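You operate a simulated robot arm through the tools that you are given. There is no shell and no other tool. Be economical: measure what you need, move in short steps, check, and stop when the job is done.

Carry out the task below with a simulated robot arm. There is one attempt and no reset: what you move stays moved.

## Task
Finish cart D's blue-handled feeder: shut its cover, set 2 mm pitch, slide it home, lower the bar.
Fine: slide it without lifting it; the other feeders stay.
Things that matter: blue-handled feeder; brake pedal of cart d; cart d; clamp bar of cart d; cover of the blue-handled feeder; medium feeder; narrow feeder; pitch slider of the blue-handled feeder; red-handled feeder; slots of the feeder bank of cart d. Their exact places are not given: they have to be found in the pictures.

Only the result counts: the job must be done as asked and must still hold three seconds after the hand-in. Knocking over, shifting, dropping, spilling or breaking anything else fails it. A push-on lid holds only when it is set on centred and level and pressed home; a screw cap is set on level and turned clockwise until tight.

## Robot
A 7-joint arm with a fingered hand on a trunk, on a base that drives. Base frame: it is fixed to the floor where the robot stands at the start and does not move with it; the origin is under the middle of the robot, x ahead of it, y to its left, z up. Lengths are in m, angles in degrees, forces in N, time in s.
With the tool pointing down near the work surface it reaches from about 0.32 to 0.72 m from the robot's upright axis, wherever it stands. Its first joint turns from -166.0 to 166.0 degrees. Places, roughly: brake pedal of cart d [1.3, 0.1, 0.1]; cart d [1, 0.1, 0.2]; clamp bar of cart d [1, 0.1, 0.7]; cover of the blue-handled feeder [0.6, -0.1, 0.9]; pitch slider of the blue-handled feeder [0.8, -0.1, 0.8]; slots of the feeder bank of cart d [0.6, 0.1, 0.7]. Payload 4 kg.
Tool frame: the origin (TCP) lies between the finger pads and is the grasp point; the fingertips stand 0.026 m ahead of it; z points along the fingers, y is the line along which they close. Largest opening 0.148 m; the body of the gripper starts 0.073 m behind the TCP. The gripper is a hand of 3 fingers: y runs from the thumb to the fingers, the wrist lies at [0, 0, -0.239] in the tool frame.
Orientation is that of the tool frame in the base frame, as a unit quaternion [x, y, z, w]. With the fingers straight down and closing along the base's y, the tool's x points along the base's -x, its y along +y and its z along -z.

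## Interface
- The arm moves only by the tool step_arm. Its argument "increments" is a list of rows, each a list of 2 entries, a list of its own where there are three numbers: the shift along the tool's x, y, z in m, then the turn, a rotation vector about the tool's x, y, z in degrees. In form: [[[tx, ty, tz], [wx, wy, wz]], ...]. A call has 1 to 10 rows; each row shifts and turns the commanded pose from where the row before left it, along the tool's axes as they then stand. Each row takes 0.2 s and may step no farther than 0.05 m and 8.6 degrees from the row before; otherwise, the whole call is refused. A pose out of reach is approached as far as the arm can. The call stops where the force on the tool passes 50 N (or 10 N more than at its start, if that is more) or the arm is blocked; 0.2 s more then pass. In this call time passes only in rows, and 0.2 s behind the last. It gives the time, the measured TCP pose, the force on the tool (base axes), the opening and the grip force at its end, in the units of the frame above (readings bear some noise), with the torque about the TCP (base axes, N m) and any sound that the robot's microphone picked up.
- Cameras (640 x 400 px; columns grow to the right, rows downward): "scene" is now at [0.0147, 0.1569, 1.4965]; the picture's right is [0.09, -1.00, 0.00], its down [-0.79, -0.07, -0.61] and it looks along [0.61, 0.06, -0.79] (base axes); focal length 262 px, centre (320, 200). "wrist" rides on the gripper at [0.068, -0.039, -0.09] in the tool frame; the picture's right is [0.50, 0.87, 0.00], its down [-0.66, 0.38, -0.65] and it looks along [-0.57, 0.33, 0.76] (tool axes); focal length 222 px, centre (320, 200).
- capture(camera): a new picture of that camera. The clock stands still meanwhile.
- slide_trunk(by): slides the trunk up (or, below 0, down) by that many m; the arm and the scene camera ride with it, the base frame stays. It gives what a move gives, with no picture.
- base_move(legs): drives the robot by 1 to 6 legs, each [ahead, left, turn to the left] in m, m and degrees, along the robot's own axes; the way and the turn of a leg run together, so that a leg with both is an arc; at most 1.5 m and 180 degrees a leg. The arm and the cameras ride along, it lands a little off, and it stops where it bumps. It gives what a move gives.
- curl_fingers(finger1, finger2, thumb_bend): sets how far each is bent, from 0 (flat) to 1 (curled in); at 0.3 the hand is open as for a grip, at 0.7 the pads meet at the TCP. One left out holds its place. A second passes; each finger stops where it meets its share of the squeeze, and holds until it gets a number again. It is the only way to open and close the hand. It gives what a move gives, with no picture; readings hold the bend of each and the force on the fingers (four entries, about 0 where the hand has none), thumb and palm.
- pan_tilt(pan, tilt): turns the head with the scene camera to pan (to the left, within 155 degrees either way) and tilt (down, from -29 to 69), counted from straight ahead of the robot. It gives what a move gives.
- point_at(camera, pixels): for up to 12 pixels [column, row] of the newest picture of that camera ("zoom" is the newest enlarged one), the place [x, y, z] in the base frame of the surface seen there, good to about 0.002 m. The clock stands still meanwhile.
- zoom(camera, box): a new picture of the part [left, top, right, bottom] of that camera's present view, enlarged. The clock stands still meanwhile.
- finish_job(): hands the job in; it is judged then, once.

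Work in short steps. Measure before you move; look again where a grasp or a placing could have gone wrong, and mend it. You have 80 turns and 52 pictures in all, those below and enlarged ones among them. Open the gripper and draw the arm clear of the work before you hand the job in, unless the task says otherwise; then end with one line.

The tools are called after "Call:" as name(argument=value, ...) on one line, values as JSON. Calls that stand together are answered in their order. step_arm: Moves the arm, as the interface text tells. Its arguments: {"type":"object","properties":{"increments":{"type":"array","items":{"type":"array"}}},"required":["increments"]} The other tools are called the same way: slide_trunk (by) slides the trunk up or down; curl_fingers (finger1, finger2, thumb_bend) moves the fingers one by one; base_move (legs) drives the base; pan_tilt (pan, tilt) turns the head that bears the scene camera; capture (camera) takes a picture; point_at (camera, pixels) gives the place of the surface under pixels of a picture; zoom (camera, box) takes an enlarged picture of a part of a camera's view; finish_job () hands the job in.

At the start:

```text
t: 0.0
eef_pos: [0.3504, -0.0964, 1.0536]
ee_rot: [0.0, 1.0, 0.0, 0.0]
force: [-0.9, 1.0, -0.3]
ft_torque: [-0.01, -0.02, 0.0]
grip_width: 0.1479
grasp_force: 0.0
shape: jaw
bend: [0.3, 0.3, 0.3]
finger forces: [0.1, 0.1, 0.0, 0.0, 0.0, 0.0]
trunk travel left (down, up): [-0.475, 0.115]
robot x, y, heading: [-0.0023, -0.0022, -0.0]
head pan, tilt: [5.4, 52.1]
```

scene: 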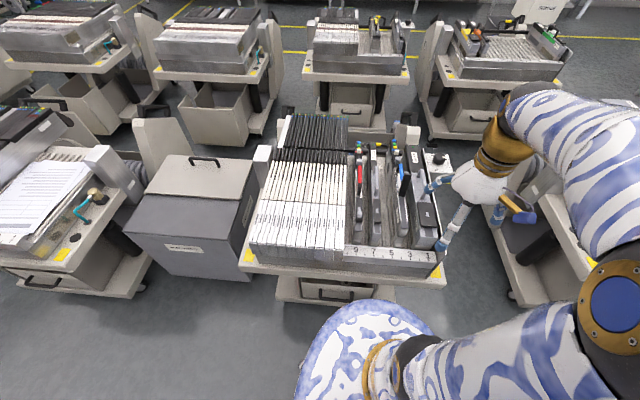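
wrist: 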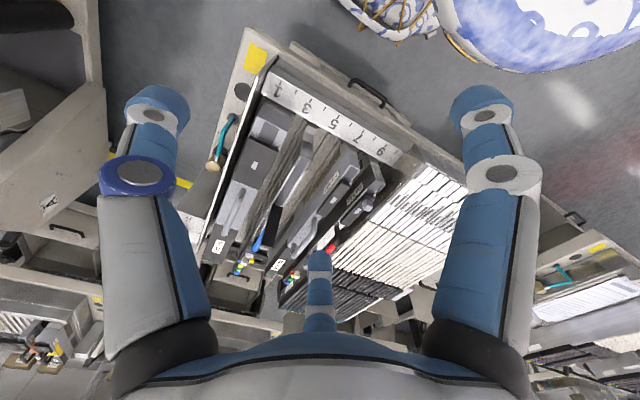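

The cart ahead has feeders around pixels (340-440, 140-270); the blue handle is near (403,185). I enlarge that part.

Call:
zoom(camera="scene", box=[330, 120, 460, 280])

Call:
zoom(camera="wrist", box=[190, 60, 410, 300])

```text
2.50 times, centred on (395, 200) of scene
```

zoom: 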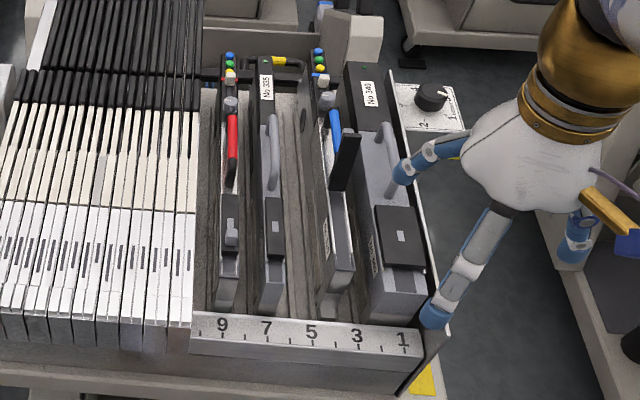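

```text
1.67 times, centred on (300, 180) of wrist
```

zoom: 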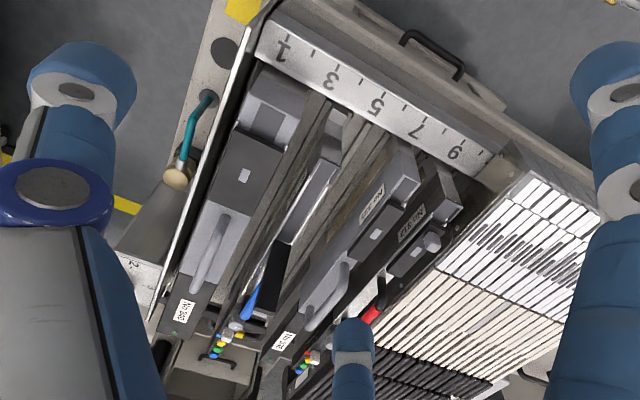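

Measure the main features: scale, feeder body, cover, handle, teal lever, knob.

Call:
point_at(camera="scene", pixels=[[403, 178], [407, 187], [396, 168], [394, 152], [398, 235], [375, 252], [402, 256], [361, 175], [378, 170], [418, 215], [437, 160], [375, 145]])

Call:
point_at(camera="wrist", pixels=[[283, 237], [275, 262], [290, 200], [301, 165], [304, 155], [270, 265], [217, 150], [218, 244], [272, 200], [340, 160], [268, 275], [263, 256]])

Call:
zoom(camera="scene", box=[370, 130, 434, 170])

Call:
zoom(camera="wrist", box=[240, 130, 340, 290])

```text
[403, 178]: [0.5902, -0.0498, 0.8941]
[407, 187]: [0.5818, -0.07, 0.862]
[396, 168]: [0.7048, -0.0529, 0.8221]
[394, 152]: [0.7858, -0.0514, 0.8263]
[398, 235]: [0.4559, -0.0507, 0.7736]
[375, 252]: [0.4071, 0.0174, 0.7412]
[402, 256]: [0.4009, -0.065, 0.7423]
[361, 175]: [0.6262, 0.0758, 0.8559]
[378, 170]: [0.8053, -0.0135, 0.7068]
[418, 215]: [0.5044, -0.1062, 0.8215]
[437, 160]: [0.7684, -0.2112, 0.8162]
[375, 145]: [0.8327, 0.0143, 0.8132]
```

```text
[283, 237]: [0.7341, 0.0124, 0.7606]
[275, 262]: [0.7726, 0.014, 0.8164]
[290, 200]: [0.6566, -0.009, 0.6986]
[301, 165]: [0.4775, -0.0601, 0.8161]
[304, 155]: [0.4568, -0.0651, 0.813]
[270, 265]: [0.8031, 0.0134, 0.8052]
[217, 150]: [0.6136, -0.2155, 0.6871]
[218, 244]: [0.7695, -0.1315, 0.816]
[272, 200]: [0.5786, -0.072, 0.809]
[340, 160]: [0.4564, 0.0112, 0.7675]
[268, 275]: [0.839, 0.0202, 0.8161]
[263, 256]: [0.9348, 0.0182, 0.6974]
```

```text
10.00 times, centred on (402, 150) of scene
```

zoom: 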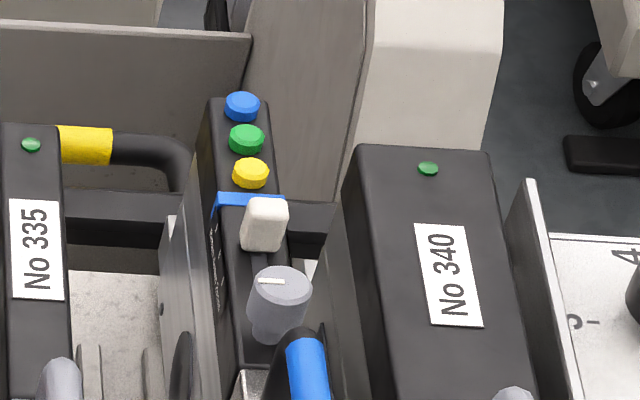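

```text
2.50 times, centred on (290, 210) of wrist
```

zoom: 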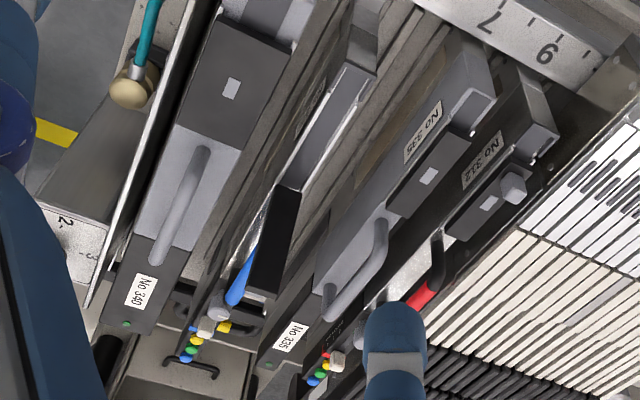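

Measure the rear features: yellow-grip tube, white slider knob, grey knob, buttons.

Call:
point_at(camera="scene", pixels=[[378.5, 144.5], [386, 145.5], [379, 151.5], [396.5, 152.3], [398, 160], [394.3, 140.6], [395, 147.3], [413, 147], [401, 168], [400, 152], [380, 138], [375, 162]])

Call:
pan_tilt(pan=-12, tilt=40)

Call:
capture(camera="scene")

```text
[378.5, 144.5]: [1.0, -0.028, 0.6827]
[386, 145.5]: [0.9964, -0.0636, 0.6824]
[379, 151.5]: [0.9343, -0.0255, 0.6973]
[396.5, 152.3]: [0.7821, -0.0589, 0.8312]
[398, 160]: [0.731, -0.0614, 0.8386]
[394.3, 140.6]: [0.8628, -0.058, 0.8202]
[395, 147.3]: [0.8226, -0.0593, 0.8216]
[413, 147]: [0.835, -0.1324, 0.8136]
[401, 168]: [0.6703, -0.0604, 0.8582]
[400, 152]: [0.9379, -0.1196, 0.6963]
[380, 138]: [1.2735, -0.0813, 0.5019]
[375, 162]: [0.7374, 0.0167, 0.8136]
```

```text
t: 0.8
eef_pos: [0.3504, -0.0952, 1.0535]
ee_rot: [0.0, 1.0, 0.0, 0.0]
force: [-0.4, 0.2, -0.2]
ft_torque: [-0.02, -0.01, 0.0]
grip_width: 0.1477
grasp_force: 0.0
shape: jaw
bend: [0.3, 0.3, 0.3]
finger forces: [0.0, 0.0, 0.0, 0.0, 0.0, 0.1]
trunk travel left (down, up): [-0.475, 0.115]
robot x, y, heading: [-0.0002, -0.0014, -0.1]
head pan, tilt: [-12.0, 40.0]
```

```text
45 pictures are left
```

scene: 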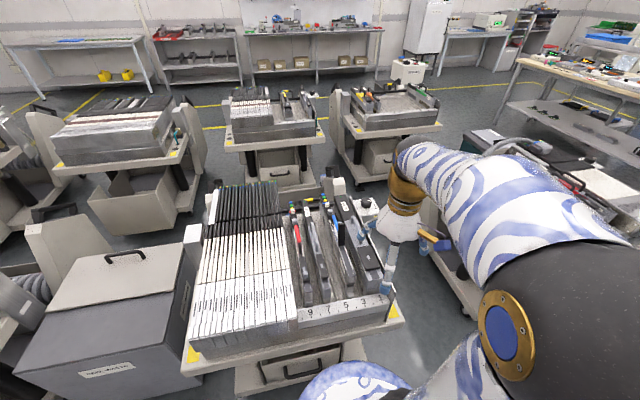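

I zoom on the feeder bank from this view.

Call:
zoom(camera="scene", box=[280, 170, 408, 250])

Call:
zoom(camera="scene", box=[280, 240, 408, 320])

```text
5.00 times, centred on (344, 210) of scene
```

zoom: 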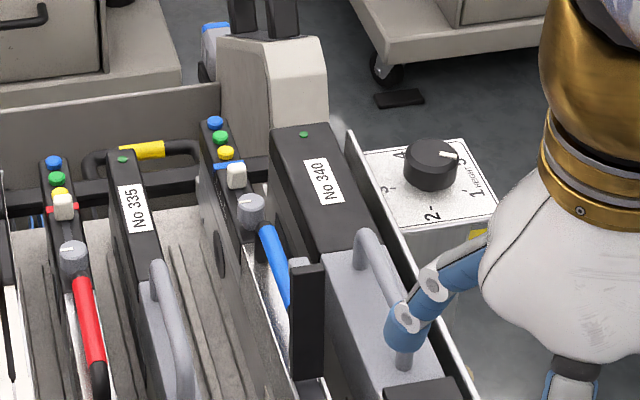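

```text
5.00 times, centred on (344, 280) of scene
```

zoom: 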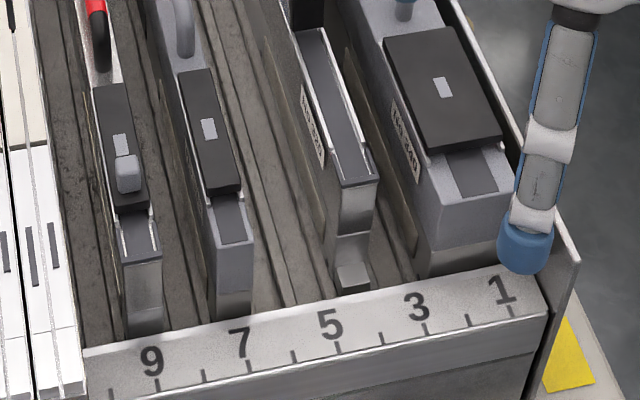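

Measure the cover plate and the front ends of the feeders.

Call:
point_at(camera="scene", pixels=[[339.2, 224.5], [344, 224], [339.2, 243.5], [344, 243.5], [341.5, 234], [342, 250], [350, 274.5], [350, 294], [308, 290], [326, 287], [305.6, 275], [322, 276]])

Call:
point_at(camera="zoom", pixels=[[310, 60], [345, 130], [355, 160], [350, 275], [348, 250], [240, 290], [145, 310], [470, 260], [128, 160], [140, 200], [470, 130], [240, 340]])

```text
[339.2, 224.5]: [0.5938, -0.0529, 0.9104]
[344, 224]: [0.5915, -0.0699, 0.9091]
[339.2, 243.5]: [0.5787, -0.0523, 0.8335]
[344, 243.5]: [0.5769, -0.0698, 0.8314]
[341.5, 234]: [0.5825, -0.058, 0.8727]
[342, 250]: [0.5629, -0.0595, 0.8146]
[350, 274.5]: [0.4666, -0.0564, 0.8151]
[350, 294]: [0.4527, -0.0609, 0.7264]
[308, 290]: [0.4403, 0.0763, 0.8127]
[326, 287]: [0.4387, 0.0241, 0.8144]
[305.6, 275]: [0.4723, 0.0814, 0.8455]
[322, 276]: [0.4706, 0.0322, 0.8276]
```

```text
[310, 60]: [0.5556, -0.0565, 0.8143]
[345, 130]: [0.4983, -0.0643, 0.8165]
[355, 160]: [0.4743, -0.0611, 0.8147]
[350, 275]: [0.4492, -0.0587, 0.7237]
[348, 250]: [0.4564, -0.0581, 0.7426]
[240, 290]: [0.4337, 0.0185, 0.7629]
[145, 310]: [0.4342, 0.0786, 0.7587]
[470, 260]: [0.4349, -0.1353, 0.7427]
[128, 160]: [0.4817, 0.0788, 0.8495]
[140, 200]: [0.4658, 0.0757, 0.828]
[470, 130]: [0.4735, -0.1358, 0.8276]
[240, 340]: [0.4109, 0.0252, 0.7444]
```

The blue feeder's front is at x≈0.464 against 0.434 for its neighbours, so home is about 30 mm toward −x; its cover stands upright at x≈0.585, y≈−0.061, top z 0.91. I close the fingers and move high above a spot behind the cover.

Call:
curl_fingers(finger1=0.7, finger2=0.7, thumb_bend=0.7)

Call:
step_arm(increments=[[[-0.045, 0.005, 0], [0, 0, 0]], [[-0.045, 0.005, 0], [0, 0, 0]], [[-0.045, 0.005, 0], [0, 0, 0]], [[-0.045, 0.005, 0], [0, 0, 0]], [[-0.045, 0.007, 0], [0, 0, 0]], [[-0.045, 0.007, 0], [0, 0, 0]]])

Call:
capture(camera="wrist")

Call:
capture(camera="scene")

```text
t: 1.8
eef_pos: [0.3516, -0.0954, 1.0535]
ee_rot: [0.0, 1.0, 0.0, 0.0]
force: [0.2, -0.4, -0.1]
ft_torque: [-0.01, 0.03, 0.04]
grip_width: 0.0005
grasp_force: 0.0
shape: fingers
bend: [0.69, 0.69, 0.7]
finger forces: [0.0, 0.0, 0.1, 0.0, 0.1, 0.0]
trunk travel left (down, up): [-0.475, 0.115]
robot x, y, heading: [0.0016, -0.0011, 0.1]
head pan, tilt: [-12.0, 40.0]
```

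```text
t: 3.2
eef_pos: [0.6227, -0.0635, 1.0559]
ee_rot: [0.0, 1.0, 0.001, 0.0]
force: [0.1, -0.3, 0.3]
ft_torque: [0.0, 0.02, -0.01]
grip_width: 0.0002
grasp_force: 0.1
shape: fingers
bend: [0.69, 0.69, 0.7]
finger forces: [0.0, 0.0, 0.0, 0.0, 0.0, 0.0]
trunk travel left (down, up): [-0.475, 0.115]
robot x, y, heading: [-0.0022, -0.0003, -0.1]
head pan, tilt: [-12.0, 40.0]
```

```text
42 pictures are left
```

wrist: 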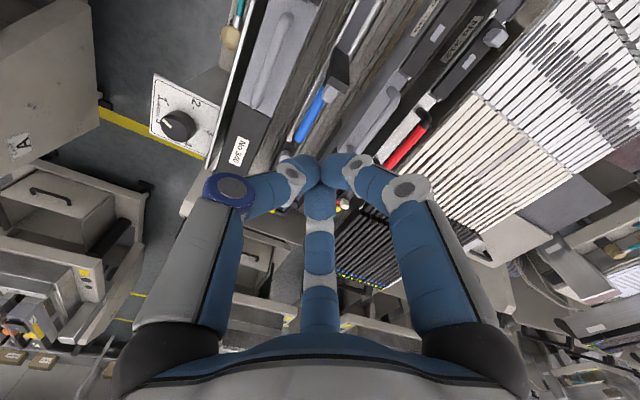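

```text
41 pictures are left
```

scene: 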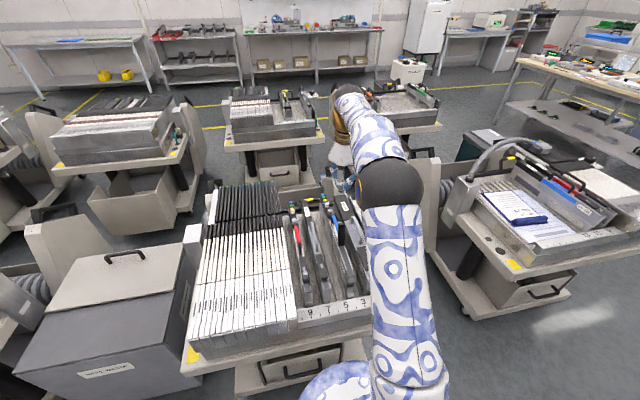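

Check the handle height behind the cover before descending.

Call:
point_at(camera="wrist", pixels=[[322, 98], [316, 106], [310, 117], [303, 132], [330, 92], [335, 80], [338, 68], [285, 182], [290, 150], [272, 100], [300, 205], [240, 150]])

Call:
zoom(camera="wrist", box=[260, 40, 380, 220])

```text
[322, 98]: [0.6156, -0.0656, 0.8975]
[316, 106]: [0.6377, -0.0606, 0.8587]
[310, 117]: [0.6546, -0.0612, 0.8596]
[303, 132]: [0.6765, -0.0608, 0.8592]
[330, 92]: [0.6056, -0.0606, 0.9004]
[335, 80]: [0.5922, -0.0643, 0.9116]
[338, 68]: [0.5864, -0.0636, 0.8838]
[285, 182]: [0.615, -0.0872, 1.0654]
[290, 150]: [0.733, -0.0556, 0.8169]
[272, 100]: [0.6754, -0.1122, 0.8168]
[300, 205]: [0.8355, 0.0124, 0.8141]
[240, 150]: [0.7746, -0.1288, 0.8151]
```

```text
2.22 times, centred on (320, 130) of wrist
```

zoom: 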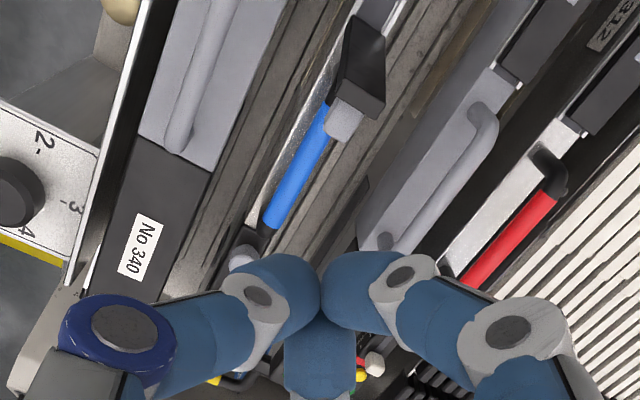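

The cover carries a knob on its outer side at (0.61, −0.063, 0.90), and the handle top behind it is at z 0.86. I move to x≈0.665 and lower the fingertips to about z 0.882.

Call:
step_arm(increments=[[[-0.042, 0.001, 0], [0, 0, 0]], [[0, 0, 0.045], [0, 0, 0]], [[0, 0, 0.045], [0, 0, 0]], [[0, 0, 0.045], [0, 0, 0]], [[0, 0, 0.012], [0, 0, 0]]])

Call:
zoom(camera="wrist", box=[220, 20, 420, 240])

```text
t: 4.4
eef_pos: [0.6635, -0.0617, 0.9076]
ee_rot: [0.0, 1.0, 0.0, -0.001]
force: [0.1, -0.4, -0.4]
ft_torque: [-0.02, 0.01, 0.03]
grip_width: 0.0001
grasp_force: 0.2
shape: fingers
bend: [0.69, 0.69, 0.7]
finger forces: [0.1, 0.1, 0.0, 0.1, 0.1, 0.1]
trunk travel left (down, up): [-0.475, 0.115]
robot x, y, heading: [-0.0015, -0.0003, 0.2]
head pan, tilt: [-12.0, 40.0]
```

```text
1.82 times, centred on (320, 130) of wrist
```

zoom: 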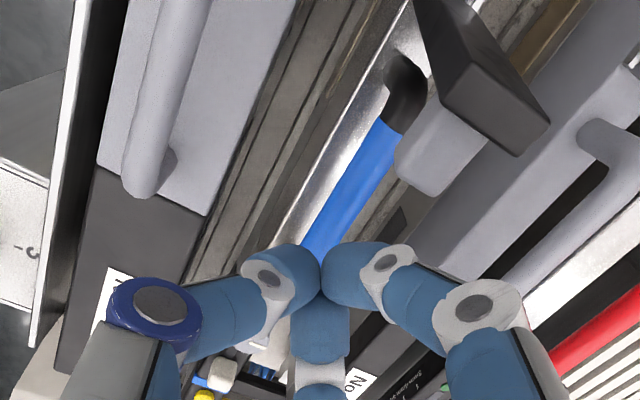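

Tips stand just behind the knob. I push toward −x with a slight descent once past upright.

Call:
step_arm(increments=[[[0.03, 0, 0], [0, 0, 0]], [[0.02, 0, 0], [0, 0, 0]], [[0.02, 0, 0], [0, 0, 0]], [[0.02, 0, 0.002], [0, 0, 0]], [[0.02, 0, 0.006], [0, 0, 0]], [[0.02, 0, 0.01], [0, 0, 0]]])

Call:
capture(camera="wrist")

```text
t: 5.8
eef_pos: [0.5307, -0.06, 0.8877]
ee_rot: [0.0, 1.0, 0.0, 0.0]
force: [-1.2, -0.6, 1.3]
ft_torque: [0.0, -0.02, 0.01]
grip_width: 0.0
grasp_force: 0.0
shape: fingers
bend: [0.7, 0.69, 0.7]
finger forces: [0.0, 0.0, 0.0, 0.0, 0.1, 0.0]
trunk travel left (down, up): [-0.475, 0.115]
robot x, y, heading: [0.0001, -0.0021, -0.2]
head pan, tilt: [-12.0, 40.0]
```

```text
38 pictures are left
```

wrist: 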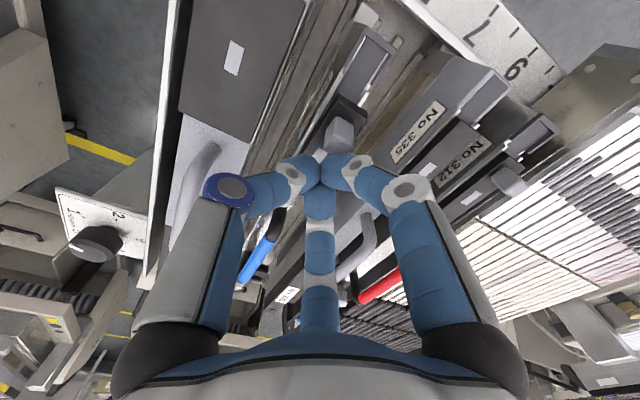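

The cover has followed down (force ~1 N) and its end shows at (340,115). I measure it.

Call:
point_at(camera="wrist", pixels=[[345, 105], [339, 125], [355, 115], [338, 150], [362, 82]])

Call:
step_arm(increments=[[[0.01, 0, 0.01], [0, 0, 0]], [[0.0, 0, 0.01], [0, 0, 0]], [[0, 0, 0.006], [0, 0, 0]]])

Call:
zoom(camera="wrist", box=[240, 30, 440, 250])

```text
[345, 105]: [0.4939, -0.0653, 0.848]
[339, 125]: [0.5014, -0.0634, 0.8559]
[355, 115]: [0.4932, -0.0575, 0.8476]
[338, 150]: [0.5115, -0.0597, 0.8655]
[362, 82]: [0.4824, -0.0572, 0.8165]
```

```text
t: 6.6
eef_pos: [0.5217, -0.0589, 0.8625]
ee_rot: [-0.001, 1.0, 0.0, 0.001]
force: [5.5, 0.6, 10.9]
ft_torque: [0.13, 0.05, -0.01]
grip_width: 0.0002
grasp_force: 7.7
shape: fingers
bend: [0.72, 0.68, 0.7]
finger forces: [15.6, 0.0, 0.1, 0.0, 0.0, 0.0]
trunk travel left (down, up): [-0.475, 0.115]
robot x, y, heading: [0.0028, 0.0005, 0.1]
head pan, tilt: [-12.0, 40.0]
```

```text
1.82 times, centred on (340, 140) of wrist
```

zoom: 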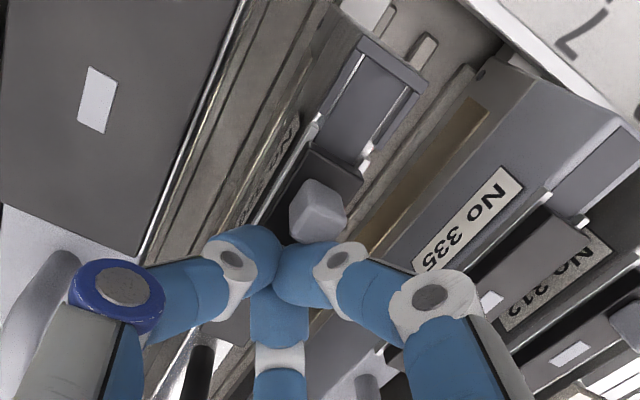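

Tips press the cover with 11 N; a little more to seat it, then rise and check.

Call:
step_arm(increments=[[[0, 0, 0.003], [0, 0, 0]], [[0, 0, 0.003], [0, 0, 0]]])

Call:
step_arm(increments=[[[0, 0, -0.03], [0, 0, 0]], [[-0.0, 0, -0.04], [0, 0, 0]], [[-0.045, 0, -0.03], [0, 0, 0]]])

Call:
capture(camera="wrist")

```text
t: 7.2
eef_pos: [0.5215, -0.0603, 0.857]
ee_rot: [0.001, 1.0, 0.001, 0.0]
force: [4.2, 1.5, 5.5]
ft_torque: [0.04, -0.08, -0.03]
grip_width: 0.0001
grasp_force: 4.6
shape: fingers
bend: [0.71, 0.69, 0.7]
finger forces: [3.8, 5.8, 0.1, 0.1, 0.1, 0.0]
trunk travel left (down, up): [-0.475, 0.115]
robot x, y, heading: [0.0024, -0.0031, 0.0]
head pan, tilt: [-12.0, 40.0]
```

```text
refused: row 3 steps farther than a row can; nothing moved
```

```text
36 pictures are left
```

wrist: 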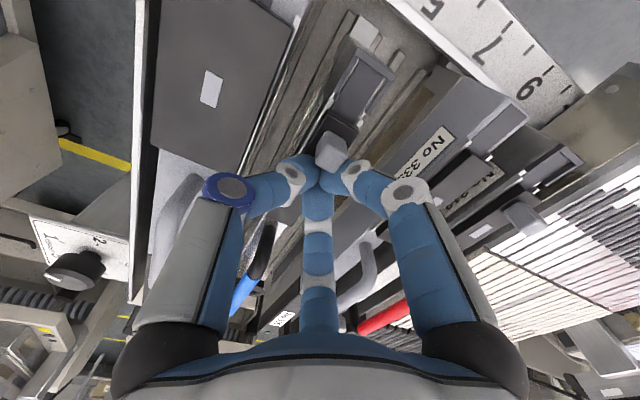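

Force fell to 5 N while moving lower, so the cover keeps closing; I measure it and press on a little.

Call:
point_at(camera="wrist", pixels=[[333, 118], [347, 128], [333, 150], [360, 92]])

Call:
step_arm(increments=[[[0, 0, 0.003], [0, 0, 0]], [[0, 0, 0.003], [0, 0, 0]]])

```text
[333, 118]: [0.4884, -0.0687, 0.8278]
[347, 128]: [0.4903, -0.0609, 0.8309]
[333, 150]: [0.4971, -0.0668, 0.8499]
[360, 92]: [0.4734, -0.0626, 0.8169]
```

```text
t: 7.8
eef_pos: [0.5219, -0.0585, 0.8537]
ee_rot: [0.0, 1.0, -0.001, 0.002]
force: [5.4, 5.1, 39.1]
ft_torque: [0.07, -0.13, -0.07]
grip_width: 0.0004
grasp_force: 24.2
shape: fingers
bend: [0.71, 0.71, 0.71]
finger forces: [16.2, 18.4, 0.0, 0.1, 14.2, 0.0]
trunk travel left (down, up): [-0.475, 0.115]
robot x, y, heading: [-0.0006, 0.0013, 0.2]
head pan, tilt: [-12.0, 40.0]
```

The cover stopped at 39 N with tips at z 0.828, flush like the neighbours' covers. I rise clear and look at slider and cover with the scene camera.

Call:
step_arm(increments=[[[0, 0, -0.03], [0, 0, 0]], [[0, 0, -0.045], [0, 0, 0]], [[0, 0, -0.045], [0, 0, 0]], [[0, -0.045, 0], [0, 0, 0]], [[0, -0.045, 0], [0, 0, 0]], [[0, -0.045, 0], [0, 0, 0]], [[0, -0.045, 0], [0, 0, 0]]])

Call:
zoom(camera="scene", box=[312, 188, 344, 208])

Call:
zoom(camera="scene", box=[280, 190, 408, 310])

```text
t: 9.4
eef_pos: [0.523, -0.2415, 0.9709]
ee_rot: [0.0, 1.0, -0.001, 0.001]
force: [0.4, 0.8, 1.2]
ft_torque: [0.01, 0.02, 0.01]
grip_width: 0.0
grasp_force: 0.1
shape: fingers
bend: [0.7, 0.69, 0.7]
finger forces: [0.0, 0.1, 0.0, 0.0, 0.0, 0.0]
trunk travel left (down, up): [-0.475, 0.115]
robot x, y, heading: [0.0024, 0.0007, -0.1]
head pan, tilt: [-12.0, 40.0]
```

```text
16.00 times, centred on (328, 198) of scene
```

zoom: 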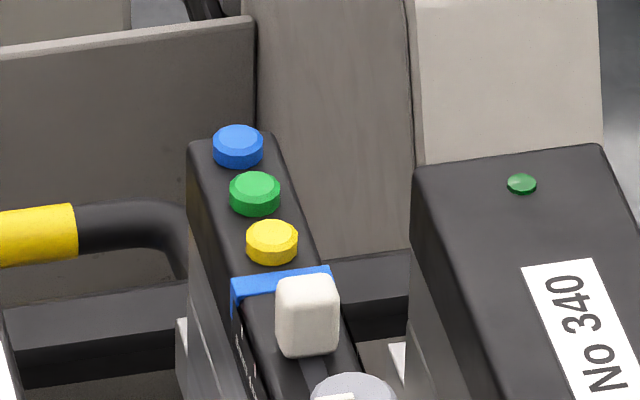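

```text
3.33 times, centred on (344, 250) of scene
```

zoom: 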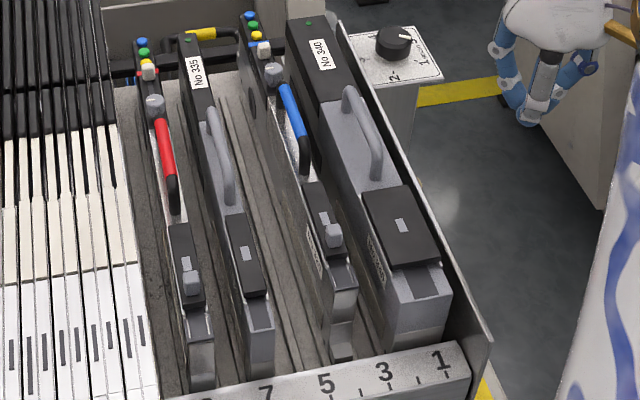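

The cover is shut, level with the others. To read the pitch scale on the feeder's left face, I open the fingers, turn the hand 90° and bring the wrist camera to the left side.

Call:
curl_fingers(finger1=0.3, finger2=0.3, thumb_bend=0.3)

Call:
step_arm(increments=[[[0, 0, -0.04], [0, 0, 8.5]], [[0, 0, 0], [0, 0, 8.5]], [[0, 0, 0], [0, 0, 8.5]], [[0, 0, 0], [0, 0, 8.5]], [[0, 0, 0], [0, 0, 8.5]], [[0, 0, 0], [0, 0, 8.5]], [[0, 0, 0], [0, 0, 8.5]], [[0, 0, 0], [0, 0, 8.5]], [[0, 0, 0], [0, 0, 8.5]], [[0, 0, 0], [0, 0, 8.5]]])

```text
t: 10.4
eef_pos: [0.5226, -0.2405, 0.9721]
ee_rot: [0.001, 1.0, 0.001, 0.0]
force: [0.2, 0.1, 0.6]
ft_torque: [-0.01, 0.01, 0.02]
grip_width: 0.1265
grasp_force: 0.1
shape: fingers
bend: [0.3, 0.3, 0.3]
finger forces: [0.0, 0.0, 0.0, 0.1, 0.0, 0.0]
trunk travel left (down, up): [-0.475, 0.115]
robot x, y, heading: [-0.0001, -0.0028, 0.1]
head pan, tilt: [-12.0, 40.0]
```

```text
t: 12.6
eef_pos: [0.5229, -0.2396, 1.011]
ee_rot: [0.676, 0.736, 0.0, 0.0]
force: [0.5, 0.2, 0.1]
ft_torque: [0.0, 0.01, -0.01]
grip_width: 0.1267
grasp_force: 0.1
shape: fingers
bend: [0.3, 0.3, 0.3]
finger forces: [0.0, 0.0, 0.1, 0.0, 0.1, 0.0]
trunk travel left (down, up): [-0.475, 0.115]
robot x, y, heading: [-0.0026, 0.0008, 0.1]
head pan, tilt: [-12.0, 40.0]
```

Finish the turn and move over to about (0.72, 0.057, 0.96).

Call:
step_arm(increments=[[[0, 0, 0], [0, 0, 5]], [[0.04, 0.028, 0], [0, 0, 0]], [[0.04, 0.028, 0], [0, 0, 0]], [[0.04, 0.028, 0], [0, 0, 0]], [[0.04, 0.028, 0], [0, 0, 0]], [[0.04, 0.028, 0], [0, 0, 0]], [[0.04, 0.028, 0], [0, 0, 0]], [[0.04, 0.028, 0], [0, 0, 0]], [[0.017, 0, 0.04], [0, 0, 0]]])

Call:
capture(camera="wrist")

```text
t: 14.6
eef_pos: [0.6909, 0.0497, 0.9642]
ee_rot: [0.707, 0.707, 0.0, -0.001]
force: [-0.9, -0.4, -0.3]
ft_torque: [-0.01, -0.01, 0.0]
grip_width: 0.1266
grasp_force: 0.1
shape: fingers
bend: [0.3, 0.3, 0.3]
finger forces: [0.0, 0.0, 0.0, 0.1, 0.1, 0.1]
out of reach, approached as far as the arm can: row 8
trunk travel left (down, up): [-0.475, 0.115]
robot x, y, heading: [0.0001, -0.0003, 0.1]
head pan, tilt: [-12.0, 40.0]
```

```text
33 pictures are left
```

wrist: 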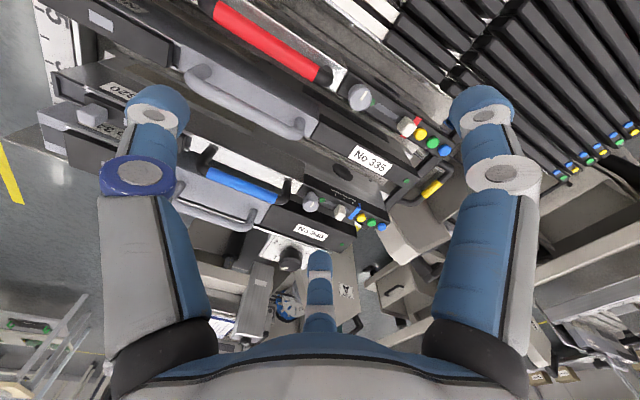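

Slider and scale at about (340,212); I enlarge.

Call:
zoom(camera="wrist", box=[300, 180, 396, 240])

Call:
zoom(camera="wrist", box=[340, 70, 468, 160])

```text
6.67 times, centred on (348, 210) of wrist
```

zoom: 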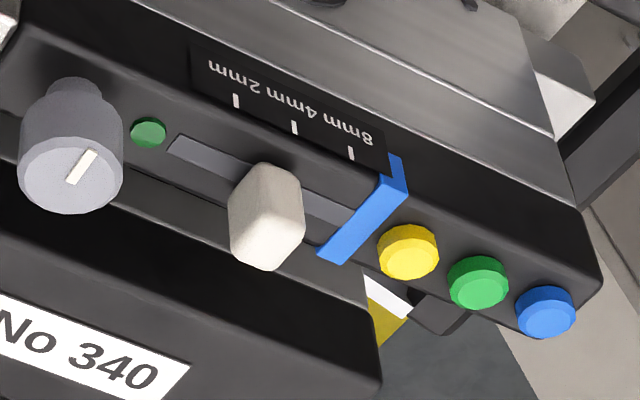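

```text
4.44 times, centred on (404, 115) of wrist
```

zoom: 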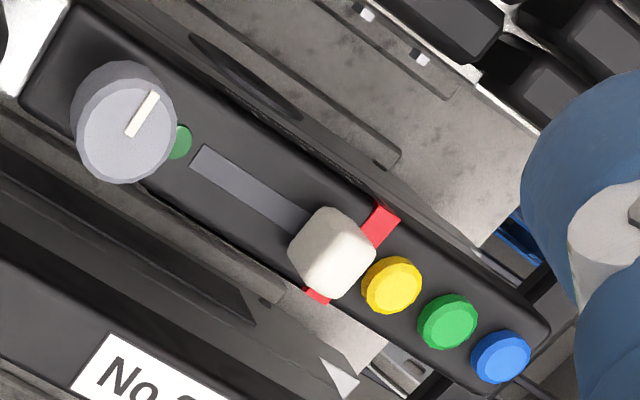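

The scale reads 2, 4, 8 mm toward the rear; I measure the marks and the white slider knob.

Call:
point_at(camera="wrist", pixels=[[335.4, 195.2], [344.1, 199.2], [352.7, 203], [338, 211], [343, 211.5], [339, 207], [339, 218], [327, 202.5], [350, 212], [310, 209], [314.5, 196.5], [375, 226.5]])

```text
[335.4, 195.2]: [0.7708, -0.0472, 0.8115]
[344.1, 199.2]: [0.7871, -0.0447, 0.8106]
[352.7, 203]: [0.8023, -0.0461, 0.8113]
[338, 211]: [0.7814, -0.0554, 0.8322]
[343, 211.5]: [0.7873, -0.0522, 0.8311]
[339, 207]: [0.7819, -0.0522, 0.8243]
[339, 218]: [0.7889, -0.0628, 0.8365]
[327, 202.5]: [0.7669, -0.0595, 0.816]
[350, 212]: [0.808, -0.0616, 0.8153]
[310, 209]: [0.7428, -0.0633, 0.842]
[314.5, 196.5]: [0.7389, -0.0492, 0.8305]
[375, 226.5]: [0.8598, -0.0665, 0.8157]
```

Knob centre x≈0.787 stands at the 4 mm mark; it must go to 0.771 (−16 mm). The arm is at its reach limit from here, so I check the floor clearances around cart D.

Call:
pan_tilt(pan=-20, tilt=62)

Call:
capture(camera="scene")

```text
t: 15.5
eef_pos: [0.6924, 0.0499, 0.9639]
ee_rot: [0.707, 0.707, 0.0, 0.0]
force: [0.5, 0.1, -0.1]
ft_torque: [0.0, 0.01, 0.02]
grip_width: 0.1268
grasp_force: 0.1
shape: fingers
bend: [0.3, 0.3, 0.3]
finger forces: [0.1, 0.1, 0.0, 0.1, 0.0, 0.1]
trunk travel left (down, up): [-0.475, 0.115]
robot x, y, heading: [0.0018, -0.0032, -0.1]
head pan, tilt: [-20.0, 62.0]
```

```text
30 pictures are left
```

scene: 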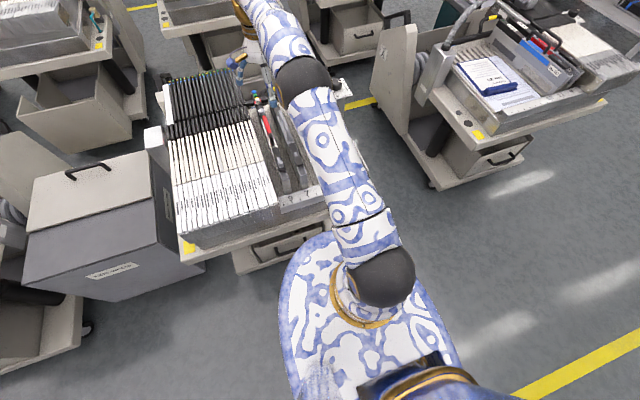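

Measure the base rim, cart front edges, the aisle, and the right-hand cart.

Call:
point_at(camera="scene", pixels=[[308, 242], [283, 300], [236, 272], [190, 252], [300, 228], [378, 175], [432, 185], [385, 110], [460, 125], [365, 110], [395, 230], [450, 340]])

```text
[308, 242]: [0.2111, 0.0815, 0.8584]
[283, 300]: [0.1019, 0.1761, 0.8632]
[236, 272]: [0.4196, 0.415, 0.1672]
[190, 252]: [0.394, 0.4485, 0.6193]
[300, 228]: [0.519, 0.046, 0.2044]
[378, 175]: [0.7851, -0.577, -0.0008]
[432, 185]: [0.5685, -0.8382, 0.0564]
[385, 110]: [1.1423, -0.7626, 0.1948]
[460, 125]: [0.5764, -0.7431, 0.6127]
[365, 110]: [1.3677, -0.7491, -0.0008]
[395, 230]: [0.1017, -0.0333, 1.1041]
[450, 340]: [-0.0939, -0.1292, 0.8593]
```

Aisle to the right runs from y≈−0.22 to −0.74, wide enough to come alongside. I retract the arm high first.

Call:
step_arm(increments=[[[0, 0, -0.045], [0, 0, 0]], [[0, -0.015, -0.045], [0, 0, 0]], [[-0.015, -0.045, 0], [0, 0, 0]], [[-0.015, -0.045, 0], [0, 0, 0]], [[-0.015, -0.045, 0], [0, 0, 0]], [[-0.015, -0.045, 0], [0, 0, 0]], [[-0.015, -0.045, 0], [0, 0, 0]], [[-0.015, -0.045, 0], [0, 0, 0]], [[0, -0.03, 0], [0, 0, 0]]])

Call:
base_move(legs=[[0, -0.47, 0], [0.3, 0, 0]])

Call:
pan_tilt(pan=45, tilt=50)

Call:
capture(camera="scene")

```text
t: 17.5
eef_pos: [0.3707, -0.0393, 1.0515]
ee_rot: [0.707, 0.707, 0.0, 0.0]
force: [-0.2, -0.3, -0.1]
ft_torque: [0.0, -0.01, -0.01]
grip_width: 0.1268
grasp_force: 0.0
shape: fingers
bend: [0.3, 0.3, 0.3]
finger forces: [0.0, 0.1, 0.1, 0.0, 0.0, 0.0]
out of reach, approached as far as the arm can: row 1
trunk travel left (down, up): [-0.475, 0.115]
robot x, y, heading: [-0.0017, 0.0011, 0.3]
head pan, tilt: [-20.0, 62.0]
```

```text
t: 21.9
eef_pos: [0.6673, -0.5015, 1.0511]
ee_rot: [0.706, 0.708, 0.001, 0.001]
force: [-0.2, 0.0, 0.6]
ft_torque: [-0.03, 0.0, 0.01]
grip_width: 0.1268
grasp_force: 0.0
shape: fingers
bend: [0.3, 0.3, 0.3]
finger forces: [0.0, 0.0, 0.1, 0.0, 0.0, 0.1]
trunk travel left (down, up): [-0.475, 0.115]
robot x, y, heading: [0.2955, -0.4604, 0.2]
head pan, tilt: [-20.0, 62.0]
```

```text
t: 23.2
eef_pos: [0.6668, -0.5015, 1.0519]
ee_rot: [0.706, 0.708, -0.001, 0.0]
force: [-0.3, -0.4, -0.7]
ft_torque: [0.02, 0.03, -0.02]
grip_width: 0.1269
grasp_force: 0.1
shape: fingers
bend: [0.3, 0.3, 0.3]
finger forces: [0.0, 0.1, 0.0, 0.1, 0.0, 0.1]
trunk travel left (down, up): [-0.475, 0.115]
robot x, y, heading: [0.2917, -0.4663, 0.2]
head pan, tilt: [45.0, 50.0]
```

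```text
29 pictures are left
```

scene: 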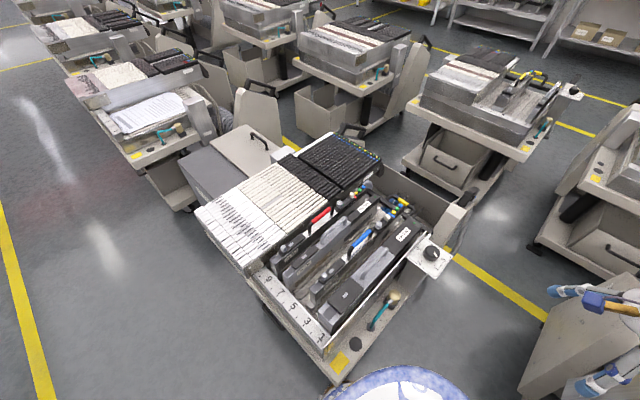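

I enlarge the rear of the bank where the bar lies, around (400-480, 180-250).

Call:
zoom(camera="scene", box=[340, 160, 480, 260])

Call:
point_at(camera="zoom", pixels=[[240, 90], [160, 60], [330, 170], [420, 110], [480, 200], [300, 110], [560, 200], [200, 70], [350, 120], [500, 260], [420, 230], [390, 180]])

```text
4.00 times, centred on (410, 210) of scene
```

zoom: 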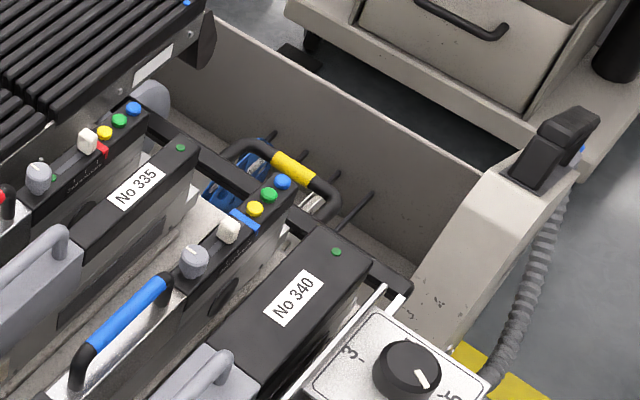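

```text
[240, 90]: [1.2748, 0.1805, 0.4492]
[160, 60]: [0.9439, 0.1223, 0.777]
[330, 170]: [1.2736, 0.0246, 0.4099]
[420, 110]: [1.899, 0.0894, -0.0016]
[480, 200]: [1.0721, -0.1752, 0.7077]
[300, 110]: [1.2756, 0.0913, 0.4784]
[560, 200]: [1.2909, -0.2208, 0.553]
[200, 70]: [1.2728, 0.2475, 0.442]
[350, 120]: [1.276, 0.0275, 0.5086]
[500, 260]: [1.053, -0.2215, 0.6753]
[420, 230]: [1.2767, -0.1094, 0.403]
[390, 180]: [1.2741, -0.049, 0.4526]
```

Measure points on the black bar, its U-handle, and ends.

Call:
point_at(camera="zoom", pixels=[[300, 212], [395, 276], [230, 170], [175, 132], [290, 165], [240, 142], [332, 195], [318, 212], [385, 298], [403, 290], [355, 205], [335, 180]])

Call:
zoom(camera="scene", box=[385, 185, 449, 235])

```text
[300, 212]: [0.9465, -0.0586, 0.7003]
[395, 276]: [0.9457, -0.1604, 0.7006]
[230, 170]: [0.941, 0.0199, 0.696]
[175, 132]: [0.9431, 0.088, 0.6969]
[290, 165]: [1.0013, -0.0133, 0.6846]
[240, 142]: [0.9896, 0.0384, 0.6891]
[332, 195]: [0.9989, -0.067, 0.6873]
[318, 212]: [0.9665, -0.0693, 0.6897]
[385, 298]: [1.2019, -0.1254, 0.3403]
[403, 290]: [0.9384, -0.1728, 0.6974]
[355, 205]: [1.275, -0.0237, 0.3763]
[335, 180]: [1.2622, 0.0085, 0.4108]
```

```text
8.00 times, centred on (417, 210) of scene
```

zoom: 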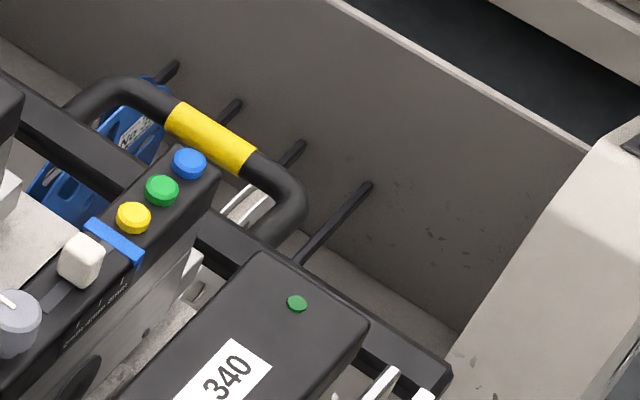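

The bar (beam at x≈0.945, z 0.70, with the yellow-grip U-handle at x≈1.0, z 0.685) needs a closer stance. I drive 0.2 m further ahead along the aisle.

Call:
base_move(legs=[[0.2, 0, 0]])

Call:
pan_tilt(pan=60, tilt=52)

Call:
capture(camera="scene")

```text
t: 24.8
eef_pos: [0.868, -0.4997, 1.0512]
ee_rot: [0.705, 0.709, 0.0, 0.0]
force: [-0.3, -0.3, 0.3]
ft_torque: [0.0, 0.01, 0.01]
grip_width: 0.1269
grasp_force: 0.1
shape: fingers
bend: [0.3, 0.3, 0.3]
finger forces: [0.0, 0.0, 0.0, 0.1, 0.0, 0.0]
trunk travel left (down, up): [-0.475, 0.115]
robot x, y, heading: [0.499, -0.4605, 0.4]
head pan, tilt: [45.0, 50.0]
```

```text
t: 25.6
eef_pos: [0.8681, -0.4992, 1.0531]
ee_rot: [0.706, 0.709, -0.001, 0.001]
force: [-0.2, -0.7, -0.3]
ft_torque: [0.0, 0.01, 0.02]
grip_width: 0.1268
grasp_force: 0.0
shape: fingers
bend: [0.3, 0.3, 0.3]
finger forces: [0.0, 0.1, 0.0, 0.0, 0.0, 0.1]
trunk travel left (down, up): [-0.475, 0.115]
robot x, y, heading: [0.4938, -0.4621, 0.4]
head pan, tilt: [60.0, 52.0]
```

```text
26 pictures are left
```

scene: 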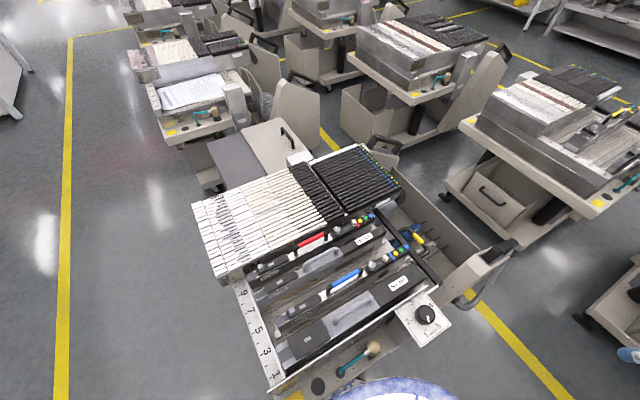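

Close the fingers and bring the hand above the slider's rear side.

Call:
curl_fingers(finger1=0.7, finger2=0.7, thumb_bend=0.7)

Call:
step_arm(increments=[[[0.048, -0.004, 0], [0, 0, 0]], [[0.048, -0.004, 0], [0, 0, 0]], [[0.048, -0.004, 0], [0, 0, 0]], [[0.048, -0.004, 0], [0, 0, 0]], [[0.048, -0.004, 0], [0, 0, 0]], [[0.048, -0.004, 0], [0, 0, 0]], [[0.048, -0.004, 0], [0, 0, 0]], [[0.048, -0.004, 0], [0, 0, 0]], [[0.048, -0.004, 0], [0, 0, 0]]])

Call:
capture(camera="wrist")

```text
t: 26.6
eef_pos: [0.8685, -0.4989, 1.0525]
ee_rot: [0.705, 0.709, 0.0, 0.0]
force: [-0.3, 0.0, -0.3]
ft_torque: [-0.01, -0.02, 0.04]
grip_width: 0.0002
grasp_force: 0.1
shape: fingers
bend: [0.69, 0.69, 0.7]
finger forces: [0.1, 0.1, 0.0, 0.0, 0.0, 0.0]
trunk travel left (down, up): [-0.475, 0.115]
robot x, y, heading: [0.4939, -0.4632, 0.3]
head pan, tilt: [60.0, 52.0]
```

```text
t: 28.6
eef_pos: [0.8302, -0.068, 1.051]
ee_rot: [0.706, 0.709, -0.001, 0.001]
force: [0.1, -0.1, 0.4]
ft_torque: [0.01, 0.05, 0.0]
grip_width: 0.0002
grasp_force: 0.1
shape: fingers
bend: [0.69, 0.69, 0.7]
finger forces: [0.0, 0.0, 0.0, 0.0, 0.0, 0.1]
trunk travel left (down, up): [-0.475, 0.115]
robot x, y, heading: [0.4971, -0.4629, 0.2]
head pan, tilt: [60.0, 52.0]
```

```text
25 pictures are left
```

wrist: 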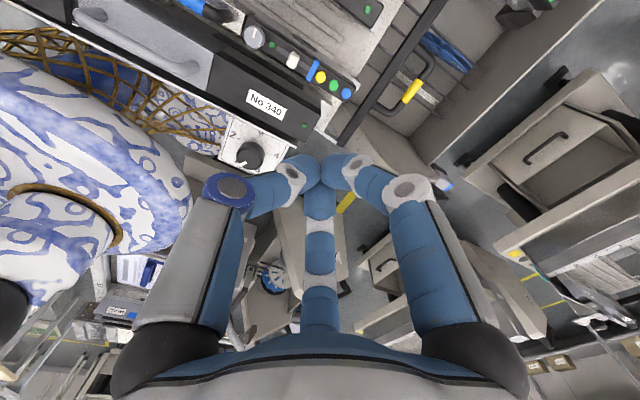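

Knob at (293,60) here. I measure it again and enlarge bar and slider from this top view.

Call:
point_at(camera="wrist", pixels=[[293, 58], [296, 62], [289, 60], [310, 65], [321, 76], [254, 36], [410, 90], [385, 100], [350, 130], [430, 20], [395, 60]])

Call:
zoom(camera="wrist", box=[310, 0, 470, 150])

```text
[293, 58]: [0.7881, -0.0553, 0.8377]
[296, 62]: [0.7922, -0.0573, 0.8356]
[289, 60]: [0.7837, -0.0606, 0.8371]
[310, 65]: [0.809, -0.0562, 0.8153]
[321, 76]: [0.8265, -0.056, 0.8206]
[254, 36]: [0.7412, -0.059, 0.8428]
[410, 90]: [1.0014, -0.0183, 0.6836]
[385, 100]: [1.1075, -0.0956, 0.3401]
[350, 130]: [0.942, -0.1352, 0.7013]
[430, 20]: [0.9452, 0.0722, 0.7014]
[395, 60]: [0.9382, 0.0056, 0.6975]
```

```text
2.67 times, centred on (390, 75) of wrist
```

zoom: 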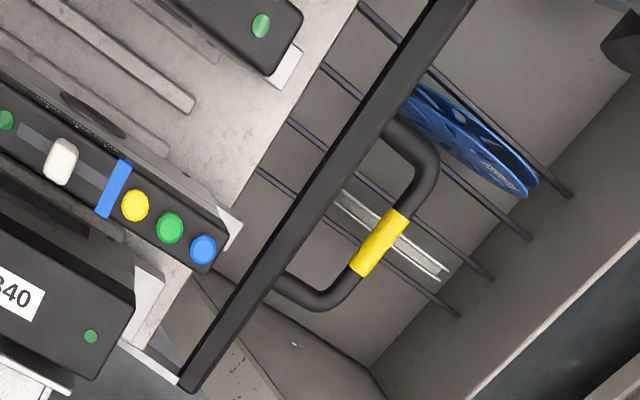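

Position the closed tips behind the knob (x≈0.82, y≈−0.059), down to tip z≈0.828, in stages.

Call:
step_arm(increments=[[[0.009, -0.006, 0.045], [0, 0, 0]], [[0, 0, 0.045], [0, 0, 0]], [[0, 0, 0.045], [0, 0, 0]], [[0, 0, 0.045], [0, 0, 0]], [[0, 0, 0.016], [0, 0, 0]]])

Call:
zoom(camera="wrist", box=[230, 80, 390, 230])

```text
t: 29.8
eef_pos: [0.8247, -0.0599, 0.8535]
ee_rot: [0.705, 0.709, -0.001, 0.0]
force: [-0.2, 0.0, 0.5]
ft_torque: [-0.01, 0.04, -0.01]
grip_width: 0.0004
grasp_force: 0.1
shape: fingers
bend: [0.69, 0.69, 0.7]
finger forces: [0.0, 0.0, 0.1, 0.0, 0.0, 0.1]
trunk travel left (down, up): [-0.475, 0.115]
robot x, y, heading: [0.4931, -0.4641, 0.2]
head pan, tilt: [60.0, 52.0]
```

```text
2.67 times, centred on (310, 155) of wrist
```

zoom: 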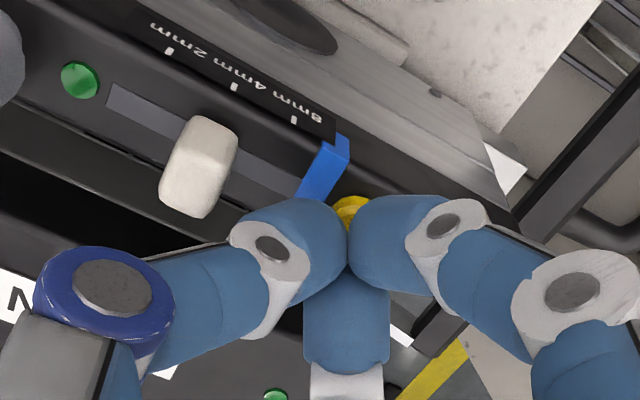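

The view shows knob, scale and thumb tip together. I push toward −x by 20 mm and look.

Call:
step_arm(increments=[[[0, -0.01, 0], [0, 0, 0]], [[0, -0.005, 0], [0, 0, 0]], [[0, -0.005, 0], [0, 0, 0]]])

Call:
zoom(camera="wrist", box=[230, 80, 390, 230])

```text
t: 30.6
eef_pos: [0.805, -0.0603, 0.8557]
ee_rot: [0.705, 0.709, -0.001, 0.0]
force: [0.3, 0.4, 0.7]
ft_torque: [0.03, 0.01, 0.01]
grip_width: 0.0001
grasp_force: 0.3
shape: fingers
bend: [0.69, 0.69, 0.7]
finger forces: [0.0, 0.0, 0.0, 0.1, 1.5, 0.1]
trunk travel left (down, up): [-0.475, 0.115]
robot x, y, heading: [0.4986, -0.4604, 0.2]
head pan, tilt: [60.0, 52.0]
```

```text
2.67 times, centred on (310, 155) of wrist
```

zoom: 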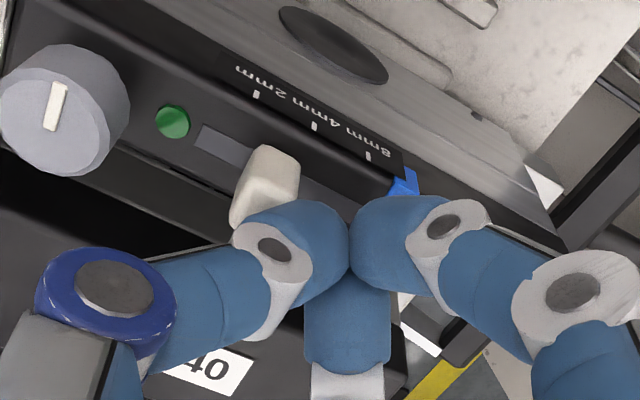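

The thumb is at the knob now. I measure knob and marks.

Call:
point_at(camera="zoom", pixels=[[257, 95], [314, 126], [368, 156], [275, 160], [260, 180], [290, 175], [255, 165], [205, 130]])

Call:
step_arm(increments=[[[0, -0.005, 0], [0, 0, 0]], [[0, -0.005, 0], [0, 0, 0]]])

Call:
zoom(camera="wrist", box=[230, 80, 390, 230])

Call:
point_at(camera="zoom", pixels=[[275, 160], [290, 175], [280, 180], [270, 185], [290, 190], [300, 180]])

```text
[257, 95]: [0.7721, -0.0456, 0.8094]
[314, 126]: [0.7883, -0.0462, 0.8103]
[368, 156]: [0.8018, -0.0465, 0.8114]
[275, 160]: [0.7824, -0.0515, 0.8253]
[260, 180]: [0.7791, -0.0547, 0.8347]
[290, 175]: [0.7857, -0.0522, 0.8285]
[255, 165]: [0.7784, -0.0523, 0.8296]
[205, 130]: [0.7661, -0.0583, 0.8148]
```

```text
t: 31.2
eef_pos: [0.7945, -0.0597, 0.8556]
ee_rot: [0.706, 0.709, 0.0, 0.0]
force: [0.3, -0.7, 1.3]
ft_torque: [-0.02, 0.01, 0.0]
grip_width: 0.0001
grasp_force: 0.8
shape: fingers
bend: [0.69, 0.69, 0.7]
finger forces: [0.0, 0.0, 0.0, 0.0, 1.8, 0.1]
trunk travel left (down, up): [-0.475, 0.115]
robot x, y, heading: [0.4947, -0.4596, 0.1]
head pan, tilt: [60.0, 52.0]
```

```text
2.67 times, centred on (310, 155) of wrist
```

zoom: 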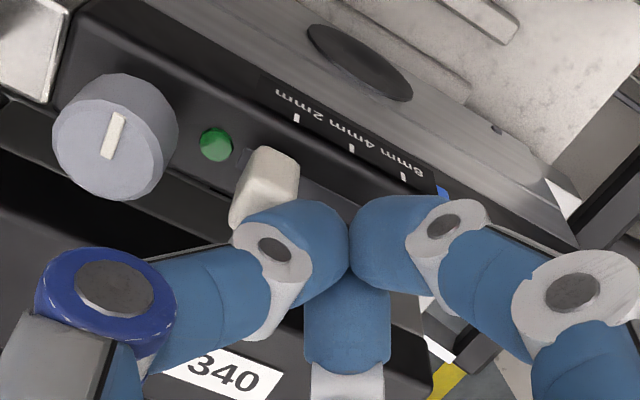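

```text
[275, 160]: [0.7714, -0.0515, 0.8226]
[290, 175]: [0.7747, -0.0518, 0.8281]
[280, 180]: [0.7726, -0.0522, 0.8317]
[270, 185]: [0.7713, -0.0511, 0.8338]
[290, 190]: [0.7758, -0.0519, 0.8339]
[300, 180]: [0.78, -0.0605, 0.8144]
```

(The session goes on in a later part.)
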